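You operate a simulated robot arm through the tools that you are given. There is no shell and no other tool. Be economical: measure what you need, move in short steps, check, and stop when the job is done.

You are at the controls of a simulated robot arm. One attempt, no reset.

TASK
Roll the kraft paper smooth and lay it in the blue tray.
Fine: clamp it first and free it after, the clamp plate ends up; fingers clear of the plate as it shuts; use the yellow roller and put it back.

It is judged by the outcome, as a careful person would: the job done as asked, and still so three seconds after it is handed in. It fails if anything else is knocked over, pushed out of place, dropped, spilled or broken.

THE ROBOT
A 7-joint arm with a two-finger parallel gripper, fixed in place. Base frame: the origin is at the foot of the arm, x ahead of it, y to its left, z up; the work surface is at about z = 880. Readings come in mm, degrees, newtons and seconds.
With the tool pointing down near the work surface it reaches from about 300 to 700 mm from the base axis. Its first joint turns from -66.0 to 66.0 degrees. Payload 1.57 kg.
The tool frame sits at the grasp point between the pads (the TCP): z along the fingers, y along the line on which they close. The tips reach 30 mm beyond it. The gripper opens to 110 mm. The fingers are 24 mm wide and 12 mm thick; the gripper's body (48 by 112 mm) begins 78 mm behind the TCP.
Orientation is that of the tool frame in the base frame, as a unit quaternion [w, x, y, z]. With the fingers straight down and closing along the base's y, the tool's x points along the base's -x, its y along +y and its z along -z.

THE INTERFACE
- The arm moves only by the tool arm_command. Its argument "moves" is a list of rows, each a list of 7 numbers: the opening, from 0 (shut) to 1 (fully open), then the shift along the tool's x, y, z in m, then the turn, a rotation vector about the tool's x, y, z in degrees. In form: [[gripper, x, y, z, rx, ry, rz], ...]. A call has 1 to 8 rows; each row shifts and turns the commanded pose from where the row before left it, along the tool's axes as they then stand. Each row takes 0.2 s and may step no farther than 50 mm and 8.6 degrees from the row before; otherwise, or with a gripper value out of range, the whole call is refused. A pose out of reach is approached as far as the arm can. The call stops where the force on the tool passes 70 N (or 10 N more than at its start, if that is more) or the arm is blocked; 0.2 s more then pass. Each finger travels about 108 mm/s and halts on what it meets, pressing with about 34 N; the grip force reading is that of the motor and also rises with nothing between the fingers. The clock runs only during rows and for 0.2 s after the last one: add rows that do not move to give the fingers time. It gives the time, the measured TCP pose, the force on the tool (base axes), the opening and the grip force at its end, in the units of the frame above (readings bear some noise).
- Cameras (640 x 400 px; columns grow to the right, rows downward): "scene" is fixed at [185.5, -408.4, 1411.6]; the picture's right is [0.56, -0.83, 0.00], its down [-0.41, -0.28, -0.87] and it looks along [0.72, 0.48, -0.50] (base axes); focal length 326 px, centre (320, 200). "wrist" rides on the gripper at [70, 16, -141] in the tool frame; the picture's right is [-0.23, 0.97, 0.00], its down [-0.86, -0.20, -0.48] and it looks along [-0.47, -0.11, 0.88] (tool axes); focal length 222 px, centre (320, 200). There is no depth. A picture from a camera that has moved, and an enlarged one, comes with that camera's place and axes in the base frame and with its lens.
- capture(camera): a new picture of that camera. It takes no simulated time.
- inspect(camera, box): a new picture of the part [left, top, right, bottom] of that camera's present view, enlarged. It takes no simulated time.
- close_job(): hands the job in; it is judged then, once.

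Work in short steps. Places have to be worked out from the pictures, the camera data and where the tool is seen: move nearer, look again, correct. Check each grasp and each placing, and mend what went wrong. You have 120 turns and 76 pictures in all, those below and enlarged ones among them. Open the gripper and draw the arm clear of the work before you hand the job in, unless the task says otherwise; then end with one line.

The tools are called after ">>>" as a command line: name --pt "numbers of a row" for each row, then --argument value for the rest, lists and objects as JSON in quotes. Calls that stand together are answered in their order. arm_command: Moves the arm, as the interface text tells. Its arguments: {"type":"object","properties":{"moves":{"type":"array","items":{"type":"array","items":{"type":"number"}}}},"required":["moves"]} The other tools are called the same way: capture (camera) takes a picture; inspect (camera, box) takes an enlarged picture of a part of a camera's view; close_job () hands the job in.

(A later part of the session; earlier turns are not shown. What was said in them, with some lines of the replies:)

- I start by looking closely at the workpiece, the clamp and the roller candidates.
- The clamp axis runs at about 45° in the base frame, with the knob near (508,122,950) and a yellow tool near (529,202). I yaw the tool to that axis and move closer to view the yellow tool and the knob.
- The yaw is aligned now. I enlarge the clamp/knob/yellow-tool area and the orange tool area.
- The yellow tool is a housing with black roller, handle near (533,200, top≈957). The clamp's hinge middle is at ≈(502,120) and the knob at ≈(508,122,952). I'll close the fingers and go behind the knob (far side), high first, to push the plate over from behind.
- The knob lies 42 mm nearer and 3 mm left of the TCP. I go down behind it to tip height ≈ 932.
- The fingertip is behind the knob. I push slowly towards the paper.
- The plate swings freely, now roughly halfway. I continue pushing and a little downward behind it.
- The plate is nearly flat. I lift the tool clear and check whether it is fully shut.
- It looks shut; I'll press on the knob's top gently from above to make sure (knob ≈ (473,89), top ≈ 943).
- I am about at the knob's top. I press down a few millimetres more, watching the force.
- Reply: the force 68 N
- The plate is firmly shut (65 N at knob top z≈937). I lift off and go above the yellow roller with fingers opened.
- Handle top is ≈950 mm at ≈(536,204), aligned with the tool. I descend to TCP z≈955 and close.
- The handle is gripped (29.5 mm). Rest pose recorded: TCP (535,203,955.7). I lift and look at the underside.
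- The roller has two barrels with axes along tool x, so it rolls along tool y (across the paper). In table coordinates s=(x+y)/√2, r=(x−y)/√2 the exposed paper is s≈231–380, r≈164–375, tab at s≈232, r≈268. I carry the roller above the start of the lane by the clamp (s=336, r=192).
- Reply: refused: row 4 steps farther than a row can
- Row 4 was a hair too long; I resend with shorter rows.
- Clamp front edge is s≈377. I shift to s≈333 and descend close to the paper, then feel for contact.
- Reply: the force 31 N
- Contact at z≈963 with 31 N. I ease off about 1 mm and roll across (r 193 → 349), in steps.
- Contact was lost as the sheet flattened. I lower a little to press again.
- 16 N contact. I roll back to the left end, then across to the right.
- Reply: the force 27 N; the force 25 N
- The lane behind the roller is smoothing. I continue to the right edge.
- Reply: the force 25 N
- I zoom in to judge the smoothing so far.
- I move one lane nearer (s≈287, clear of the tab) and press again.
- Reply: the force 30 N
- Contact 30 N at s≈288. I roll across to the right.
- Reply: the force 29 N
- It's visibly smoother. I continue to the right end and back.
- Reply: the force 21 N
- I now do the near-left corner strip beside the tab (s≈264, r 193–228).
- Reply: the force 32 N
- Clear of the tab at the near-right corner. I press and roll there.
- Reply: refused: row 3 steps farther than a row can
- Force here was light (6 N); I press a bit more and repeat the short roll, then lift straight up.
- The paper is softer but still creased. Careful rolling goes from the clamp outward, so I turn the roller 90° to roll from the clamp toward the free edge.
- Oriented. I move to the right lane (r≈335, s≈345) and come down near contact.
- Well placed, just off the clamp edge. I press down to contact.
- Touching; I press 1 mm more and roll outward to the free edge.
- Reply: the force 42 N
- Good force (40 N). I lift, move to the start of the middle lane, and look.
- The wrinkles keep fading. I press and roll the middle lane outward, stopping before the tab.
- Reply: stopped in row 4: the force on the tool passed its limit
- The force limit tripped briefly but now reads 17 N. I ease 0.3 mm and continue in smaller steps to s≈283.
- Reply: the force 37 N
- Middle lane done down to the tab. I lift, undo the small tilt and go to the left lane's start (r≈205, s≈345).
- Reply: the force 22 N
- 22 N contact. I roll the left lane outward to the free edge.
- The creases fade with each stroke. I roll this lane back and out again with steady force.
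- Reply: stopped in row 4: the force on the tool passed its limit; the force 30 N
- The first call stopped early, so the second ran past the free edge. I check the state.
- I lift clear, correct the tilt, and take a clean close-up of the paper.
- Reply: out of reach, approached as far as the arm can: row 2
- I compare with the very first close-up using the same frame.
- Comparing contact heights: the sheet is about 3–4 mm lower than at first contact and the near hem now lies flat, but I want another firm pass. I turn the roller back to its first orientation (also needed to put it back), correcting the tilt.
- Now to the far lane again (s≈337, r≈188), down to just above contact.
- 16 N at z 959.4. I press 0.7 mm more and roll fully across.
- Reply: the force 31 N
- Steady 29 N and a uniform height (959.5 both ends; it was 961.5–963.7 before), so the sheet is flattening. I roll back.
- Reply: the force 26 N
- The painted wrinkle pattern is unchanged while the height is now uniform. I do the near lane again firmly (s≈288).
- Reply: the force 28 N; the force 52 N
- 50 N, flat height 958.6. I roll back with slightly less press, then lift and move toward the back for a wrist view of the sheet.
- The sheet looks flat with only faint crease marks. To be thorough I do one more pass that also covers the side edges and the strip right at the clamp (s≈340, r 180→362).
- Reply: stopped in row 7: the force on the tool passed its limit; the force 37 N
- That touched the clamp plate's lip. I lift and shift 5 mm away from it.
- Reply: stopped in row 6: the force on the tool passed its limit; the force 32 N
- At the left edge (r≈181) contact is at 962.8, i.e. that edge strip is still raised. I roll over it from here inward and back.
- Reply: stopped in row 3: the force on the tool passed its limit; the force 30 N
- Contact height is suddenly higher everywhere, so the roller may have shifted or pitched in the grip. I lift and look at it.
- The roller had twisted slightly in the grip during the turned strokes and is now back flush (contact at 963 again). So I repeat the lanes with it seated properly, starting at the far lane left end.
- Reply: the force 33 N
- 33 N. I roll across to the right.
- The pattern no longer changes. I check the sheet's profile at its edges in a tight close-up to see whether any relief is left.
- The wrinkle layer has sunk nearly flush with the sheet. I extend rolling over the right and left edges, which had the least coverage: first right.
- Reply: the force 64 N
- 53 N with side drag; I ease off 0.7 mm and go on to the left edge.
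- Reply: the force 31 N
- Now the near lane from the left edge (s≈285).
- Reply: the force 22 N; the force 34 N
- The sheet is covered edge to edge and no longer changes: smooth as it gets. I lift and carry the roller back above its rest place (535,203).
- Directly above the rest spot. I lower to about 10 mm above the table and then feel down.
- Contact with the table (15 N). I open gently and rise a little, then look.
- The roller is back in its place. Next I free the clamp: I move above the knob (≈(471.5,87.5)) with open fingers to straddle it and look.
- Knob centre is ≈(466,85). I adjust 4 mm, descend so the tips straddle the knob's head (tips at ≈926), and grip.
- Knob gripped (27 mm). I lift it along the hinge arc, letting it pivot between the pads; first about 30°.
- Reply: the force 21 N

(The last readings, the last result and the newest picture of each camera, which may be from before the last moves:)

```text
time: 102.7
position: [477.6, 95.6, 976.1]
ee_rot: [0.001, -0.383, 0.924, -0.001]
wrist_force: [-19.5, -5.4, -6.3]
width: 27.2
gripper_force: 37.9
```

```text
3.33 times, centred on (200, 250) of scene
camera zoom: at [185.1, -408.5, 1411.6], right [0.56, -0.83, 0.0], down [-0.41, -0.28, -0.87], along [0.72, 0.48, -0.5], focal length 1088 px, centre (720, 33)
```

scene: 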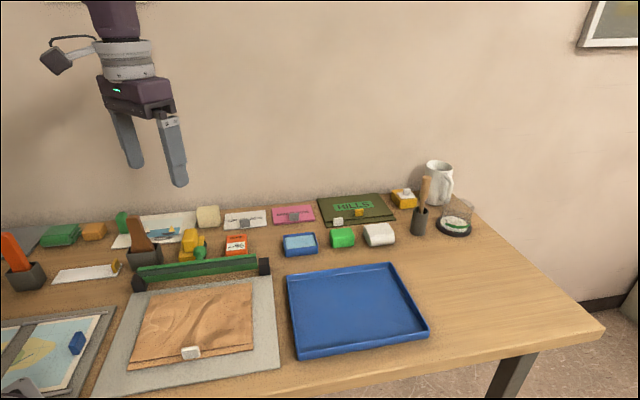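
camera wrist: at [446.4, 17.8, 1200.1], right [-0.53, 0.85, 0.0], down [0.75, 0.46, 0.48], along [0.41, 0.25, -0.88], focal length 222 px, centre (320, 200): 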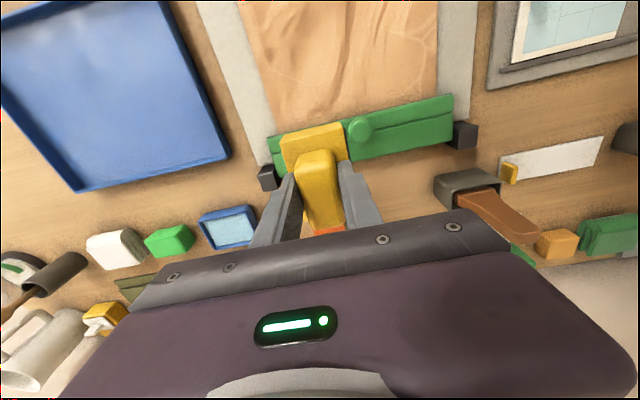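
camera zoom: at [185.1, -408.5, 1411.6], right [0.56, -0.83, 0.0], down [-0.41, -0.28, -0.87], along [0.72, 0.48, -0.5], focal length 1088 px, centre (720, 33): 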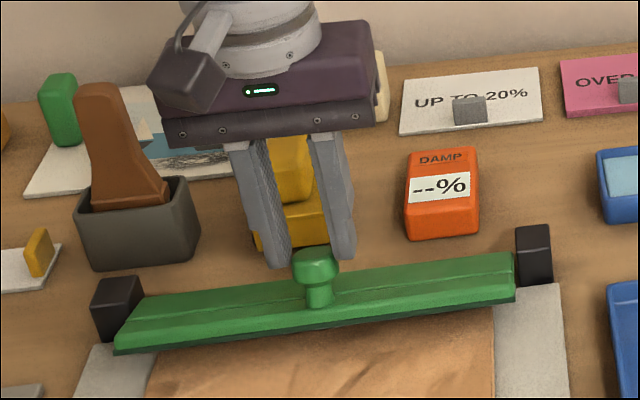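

It is rising nicely. I continue the arc to about 75°.

>>> arm_command --pt "0 -0.005 0 -0.0035 0 0 0" --pt "0 -0.005 0 -0.003 0 0 0" --pt "0 -0.006 0 -0.002 0 0 0" --pt "0 -0.006 0 -0.0008 0 0 0" --pt "0 -0.006 0 0 0 0 0" --pt "0 -0.006 0 0.0005 0 0 0" --pt "0 0 0 0 0 0 0"

>>> inspect --camera "scene" --box '[130, 190, 270, 310]'

```text
time: 104.3
position: [502.1, 120.0, 985.6]
ee_rot: [0.002, -0.383, 0.924, 0.0]
wrist_force: [-19.3, -6.2, 14.6]
width: 27.5
gripper_force: 37.5
```

```text
3.33 times, centred on (200, 250) of scene
camera zoom: at [184.8, -408.6, 1411.7], right [0.56, -0.83, 0.0], down [-0.41, -0.28, -0.87], along [0.72, 0.48, -0.5], focal length 1088 px, centre (720, 33)
```

zoom: 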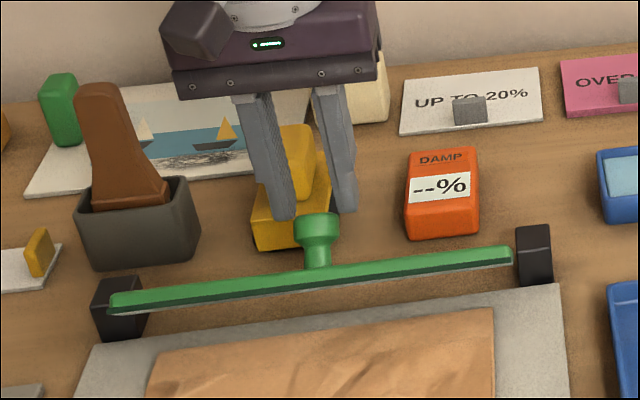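

About 60°. I go on over the top, far and slightly down, to the original upright position.

>>> arm_command --pt "0 -0.006 0 0.0015 0 0 0" --pt "0 -0.005 0 0.002 0 0 0" --pt "0 -0.005 0 0.003 0 0 0" --pt "0 -0.004 0 0.003 0 0 0" --pt "0 -0.003 0 0.003 0 0 0" --pt "0 0 0 0 0 0 0"

>>> inspect --camera "scene" --box '[130, 190, 270, 310]'

```text
time: 105.7
position: [518.3, 136.1, 972.6]
ee_rot: [0.003, -0.384, 0.923, -0.002]
wrist_force: [-0.1, 0.6, 0.3]
width: 0.0
gripper_force: 21.3
```

```text
3.33 times, centred on (200, 250) of scene
camera zoom: at [185.5, -408.4, 1411.6], right [0.56, -0.83, 0.0], down [-0.41, -0.28, -0.87], along [0.72, 0.48, -0.5], focal length 1088 px, centre (720, 33)
```

zoom: 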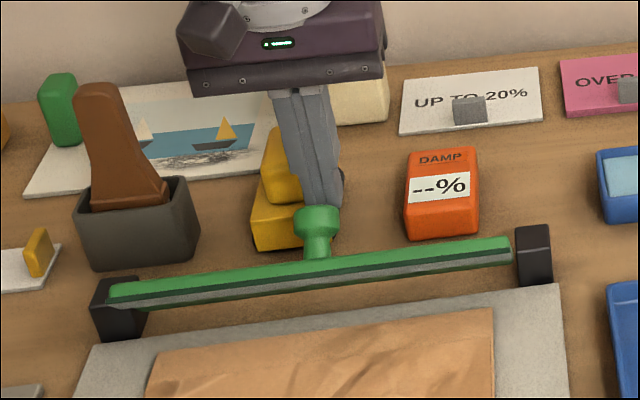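

It slipped off, and the plate stays at about 65°. I go over to the paper side, and push it the rest of the way up from there (closed fingers).

>>> arm_command --pt "0 0 0 -0.03 0 0 0" --pt "0 0 0 -0.035 0 0 0" --pt "0 0.046 0 0 0 0 0" --pt "0 0.047 0 0 0 0 0" --pt "0 0 0 0.035 0 0 0" --pt "0 0 0 0.035 0 0 0" --pt "0 0 0 0 0 0 0"

>>> arm_command --pt "0 -0.007 0 0 0 0 0" --pt "0 -0.007 0 0 0 0 0" --pt "0 -0.007 0 0 0 0 0" --pt "0 -0.007 0 0 0 0 0" --pt "0 -0.006 0 0 0 0 0" --pt "0 0 0 0 0 0 0"

>>> inspect --camera "scene" --box '[120, 190, 300, 330]'

```text
time: 107.3
position: [453.9, 70.6, 967.4]
ee_rot: [0.002, -0.384, 0.924, -0.002]
wrist_force: [0.4, -0.3, 1.1]
width: 0.2
gripper_force: 21.0
```

```text
time: 108.7
position: [474.1, 92.2, 967.9]
ee_rot: [-0.002, -0.383, 0.924, -0.001]
wrist_force: [-24.1, -23.8, 12.7]
width: 0.1
gripper_force: 21.0
```

```text
2.86 times, centred on (210, 260) of scene
camera zoom: at [184.7, -409.1, 1411.5], right [0.56, -0.83, 0.0], down [-0.41, -0.28, -0.87], along [0.72, 0.48, -0.5], focal length 933 px, centre (634, 29)
```

zoom: 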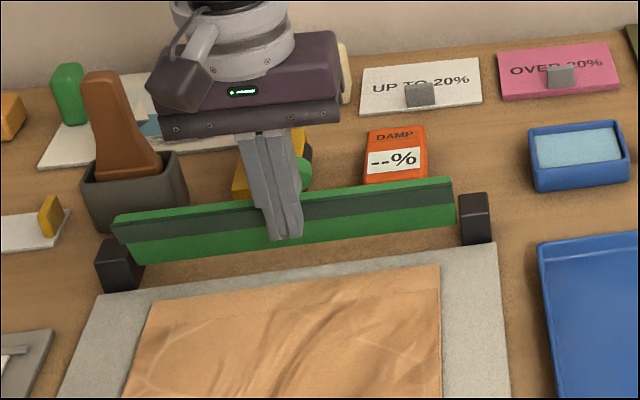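

The plate is hard against its stop, upright as at the start. I back off, rise, and go to a viewpoint where sheet and tray are both visible for a precise measurement.

>>> arm_command --pt "0 0.03 0 0 0 0 0" --pt "0 0 0 -0.045 0 0 0" --pt "0 0.02 -0.03 -0.03 0 0 0" --pt "0 0.02 -0.03 -0.03 0 0 0" --pt "0.2 0.02 -0.03 -0.03 0 0 0" --pt "0.4 0.02 -0.03 -0.03 0 0 0" --pt "0.5 0.02 -0.03 -0.027 0 0 0" --pt "0.5 0.0 -0.026 0 0 0 0"

>>> capture --camera "wrist"

```text
time: 110.5
position: [509.5, -122.0, 1159.1]
ee_rot: [0.001, -0.384, 0.923, 0.0]
wrist_force: [0.1, -0.1, 0.1]
width: 55.0
gripper_force: 0.1
```

```text
5 pictures are left
camera wrist: at [446.3, -160.1, 1300.8], right [-0.53, 0.85, 0.0], down [0.74, 0.47, 0.48], along [0.41, 0.26, -0.88], focal length 222 px, centre (320, 200)
```

wrist: 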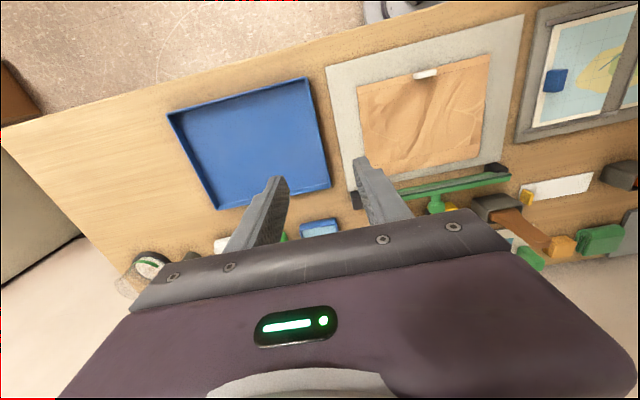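

Tray and sheet are measured roughly (tray ≈245×194, sheet ≈205×169). One enlarged view to refine their relative offset and angle.

>>> inspect --camera "wrist" --box '[155, 40, 500, 220]'

```text
1.86 times, centred on (328, 130) of wrist
camera zoom: at [446.3, -160.1, 1300.8], right [-0.53, 0.85, 0.0], down [0.74, 0.47, 0.48], along [0.41, 0.26, -0.88], focal length 412 px, centre (306, 330)
```

zoom: 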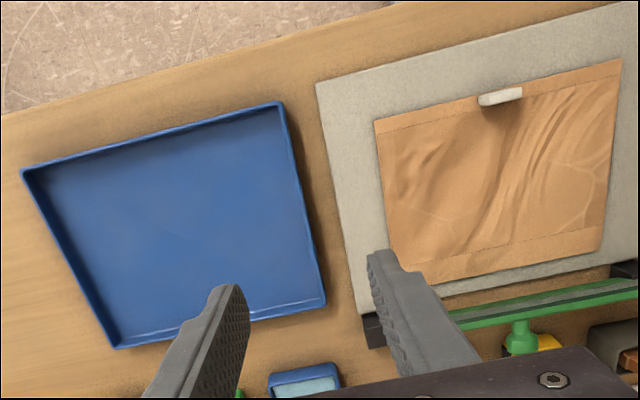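

Sheet centre must shift by Δs≈−21, Δr≈+304 mm to the tray centre, no turning. The tab is 37 mm nearer and 177 mm left of the TCP; I go above it with fingers open along its length.

>>> arm_command --pt "0.6 0.009 0.044 0.01 0 0 0" --pt "0.6 0.009 0.044 0.01 0 0 0" --pt "0.6 0.009 0.044 0.01 0 0 0" --pt "0.6 0.01 0.045 0.01 0 0 0" --pt "0.6 0 0 0.048 0 0 0" --pt "0.6 0 0 0.048 0 0 0" --pt "0.6 0 0 0.048 0 0 0" --pt "0.6 0 0 0.0 0 0 0"

>>> inspect --camera "wrist" --box '[220, 60, 420, 225]'

```text
time: 112.3
position: [358.3, -22.4, 973.6]
ee_rot: [0.002, -0.384, 0.924, 0.0]
wrist_force: [0.1, -0.1, 0.2]
width: 65.7
gripper_force: 0.0
```

```text
2.42 times, centred on (320, 142) of wrist
camera zoom: at [295.4, -59.8, 1115.1], right [-0.53, 0.85, 0.0], down [0.74, 0.46, 0.48], along [0.41, 0.25, -0.88], focal length 538 px, centre (320, 339)
```

zoom: 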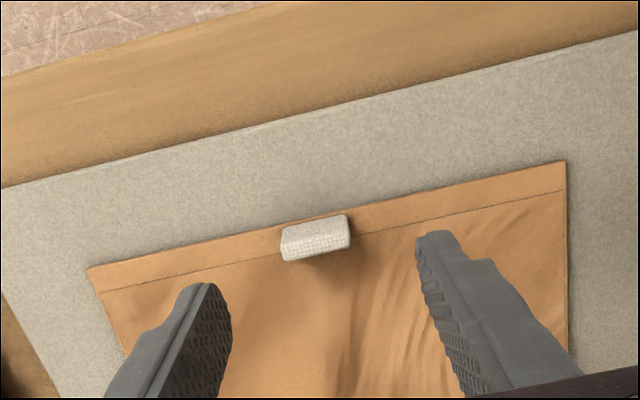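

The tab (≈27 mm long) lies almost exactly under the TCP: 3 mm nearer, 1 mm right. I descend to z≈922 and grip.

>>> arm_command --pt "0.6 0.003 -0.001 0.03 0 0 0" --pt "0.6 0 0 0.016 0 0 0" --pt "0.6 0 0 0.005 0 0 0" --pt "0.6 0 0 0 0 0 0" --pt "0.2 0 0 0 0 0 0" --pt "0 0 0 0 0 0 0" --pt "0 0 0 0 0 0 0"

```text
time: 113.9
position: [357.7, -25.8, 924.3]
ee_rot: [0.002, -0.383, 0.924, 0.001]
wrist_force: [0.3, -0.1, 0.6]
width: 26.8
gripper_force: 33.4
```

Tab gripped (26.8 mm). I lift slowly with a slight move away from the clamp and check the sheet.

>>> arm_command --pt "0 0.002 0 -0.004 0 0 0" --pt "0 0.005 0 -0.01 0 0 0" --pt "0 0.007 0 -0.02 0 0 0" --pt "0 0.007 0 -0.03 0 0 0" --pt "0 0 0 -0.03 0 0 0" --pt "0 0 0 0 0 0 0"

>>> inspect --camera "scene" --box '[80, 180, 440, 400]'

```text
time: 115.3
position: [342.2, -40.3, 1017.4]
ee_rot: [0.001, -0.384, 0.923, 0.0]
wrist_force: [0.7, -0.6, -0.9]
width: 26.9
gripper_force: 33.7
```

```text
1.78 times, centred on (260, 290) of scene
camera zoom: at [185.5, -408.4, 1411.6], right [0.56, -0.83, 0.0], down [-0.41, -0.28, -0.87], along [0.72, 0.48, -0.5], focal length 580 px, centre (427, 40)
```

zoom: 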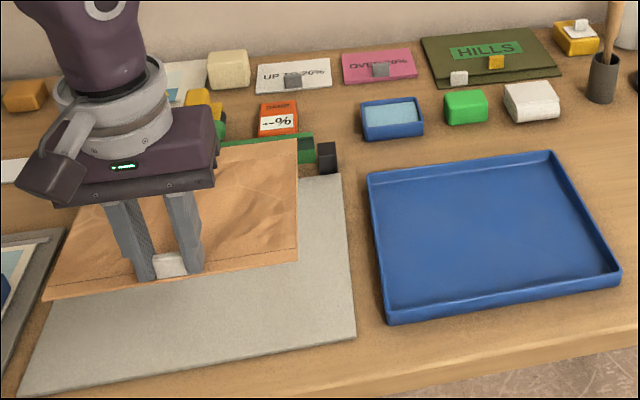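

The sheet hangs level from the tab. I carry it straight to the right, above the tray (target TCP ≈ (558,−256)).

>>> arm_command --pt "0 0 -0.03 0 0 0 0" --pt "0 0 -0.045 0 0 0 0" --pt "0 0 -0.045 0 0 0 0" --pt "0 0 -0.045 0 0 0 0" --pt "0 0 -0.045 0 0 0 0" --pt "0 0 -0.045 0 0 0 0" --pt "0 0 -0.035 0 0 0 0" --pt "0 0 -0.015 0 0 0 0"

>>> arm_command --pt "0 0 0 0 0 0 0"

```text
time: 117.1
position: [557.2, -255.2, 1017.3]
ee_rot: [0.003, -0.384, 0.924, 0.0]
wrist_force: [0.6, 0.6, -0.9]
width: 26.6
gripper_force: 34.0
```

```text
time: 117.5
position: [558.5, -256.1, 1018.5]
ee_rot: [0.002, -0.383, 0.924, 0.0]
wrist_force: [0.0, 0.5, -0.4]
width: 26.8
gripper_force: 33.7
```

On target. I lower to just above the rim (sheet ≈ 915) and check the alignment.

>>> arm_command --pt "0 0 0 0.03 0 0 0" --pt "0 0 0 0.03 0 0 0" --pt "0 0 0 0.005 0 0 0" --pt "0 0 0 0 0 0 0"

>>> inspect --camera "scene" --box '[270, 240, 440, 370]'

```text
time: 118.5
position: [558.4, -255.3, 952.8]
ee_rot: [0.002, -0.383, 0.924, 0.0]
wrist_force: [-0.4, 0.0, -0.7]
width: 27.1
gripper_force: 33.9
```

```text
3.08 times, centred on (355, 305) of scene
camera zoom: at [185.6, -408.4, 1411.6], right [0.56, -0.83, 0.0], down [-0.41, -0.28, -0.87], along [0.72, 0.48, -0.5], focal length 1004 px, centre (212, -123)
```

zoom: 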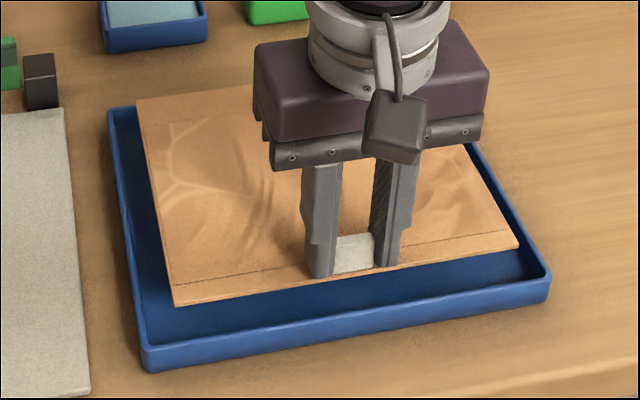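

Computed from this view, the sheet is centred on the tray within ~2 mm both ways. I shift 2 mm and lower into it gently.

>>> arm_command --pt "0 -0.002 0 0.01 0 0 0" --pt "0 0 0 0.01 0 0 0" --pt "0 0 0 0.003 0 0 0" --pt "0 0 0 0.002 0 0 0" --pt "0 0 0 0 0 0 0"

```text
time: 119.7
position: [560.5, -254.4, 928.4]
ee_rot: [0.002, -0.383, 0.924, -0.001]
wrist_force: [-0.2, 0.6, -1.2]
width: 27.0
gripper_force: 33.9
```

>>> arm_command --pt "0 0 0 0.002 0 0 0" --pt "0 0 0 0.002 0 0 0" --pt "0 0 0 0.001 0 0 0" --pt "0 0 0 0 0 0 0"

```text
time: 120.7
position: [560.1, -254.2, 923.5]
ee_rot: [0.002, -0.383, 0.924, 0.0]
wrist_force: [-0.2, 0.0, 0.1]
width: 26.9
gripper_force: 34.4
```

>>> arm_command --pt "0 0 0 0.001 0 0 0" --pt "0 0 0 0.001 0 0 0" --pt "0 0 0 0 0 0 0"

```text
time: 121.5
position: [560.9, -253.5, 923.2]
ee_rot: [0.003, -0.384, 0.923, -0.001]
wrist_force: [-2.2, 1.0, 19.5]
width: 26.7
gripper_force: 33.7
```

The sheet rests on the tray floor (19 N). I release and rise straight up, then look.

>>> arm_command --pt "0.3 0 0 -0.0008 0 0 0" --pt "0.55 0 0 0 0 0 0" --pt "0.6 0 0 0 0 0 0" --pt "0.6 0 0 -0.02 0 0 0" --pt "0.6 0 0 -0.045 0 0 0" --pt "0.6 0 0 -0.049 0 0 0" --pt "0.6 0 0 -0.049 0 0 0" --pt "0.6 0 0 -0.049 0 0 0"

>>> arm_command --pt "0.6 0.0 0.04 -0.02 0 0 0" --pt "0.6 0.0 0.045 -0.01 0 0 0" --pt "0.6 0.0 0.045 0 0 0 0" --pt "0.6 0.0 0.045 0 0 0 0" --pt "0.6 0 0 0 0 0 0"

>>> capture --camera "scene"

```text
time: 123.3
position: [558.6, -252.9, 1134.2]
ee_rot: [0.003, -0.383, 0.924, 0.0]
wrist_force: [-0.1, -0.1, 0.6]
width: 66.0
gripper_force: 0.0
```

```text
time: 124.5
position: [433.9, -129.4, 1163.5]
ee_rot: [0.003, -0.384, 0.923, -0.001]
wrist_force: [-0.4, 0.6, -0.8]
width: 66.1
gripper_force: 0.0
```

```text
0 pictures are left
```

scene: 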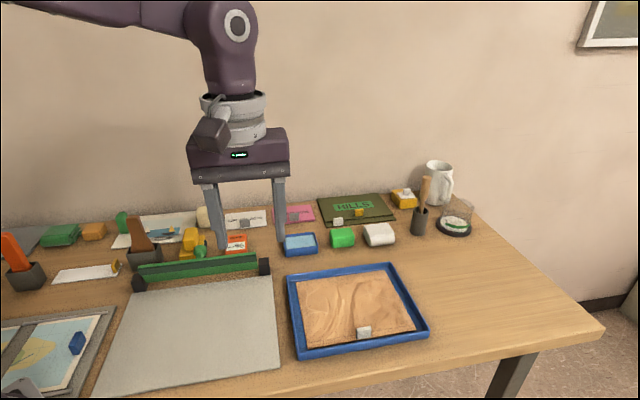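

The last picture shows the sheet flat inside the tray, the clamp plate up, the roller at its place and nothing else moved. The arm is clear with the gripper open, so I hand the job in.

>>> close_job

```text
The job is handed in.
```

The kraft paper was clamped, rolled with the yellow roller, freed and laid in the blue tray. It lies flat, but faint crease marks stayed visible after repeated passes and I couldn't confirm they were fully gone. The clamp plate is up, the roller is back in place, and nothing else was moved.
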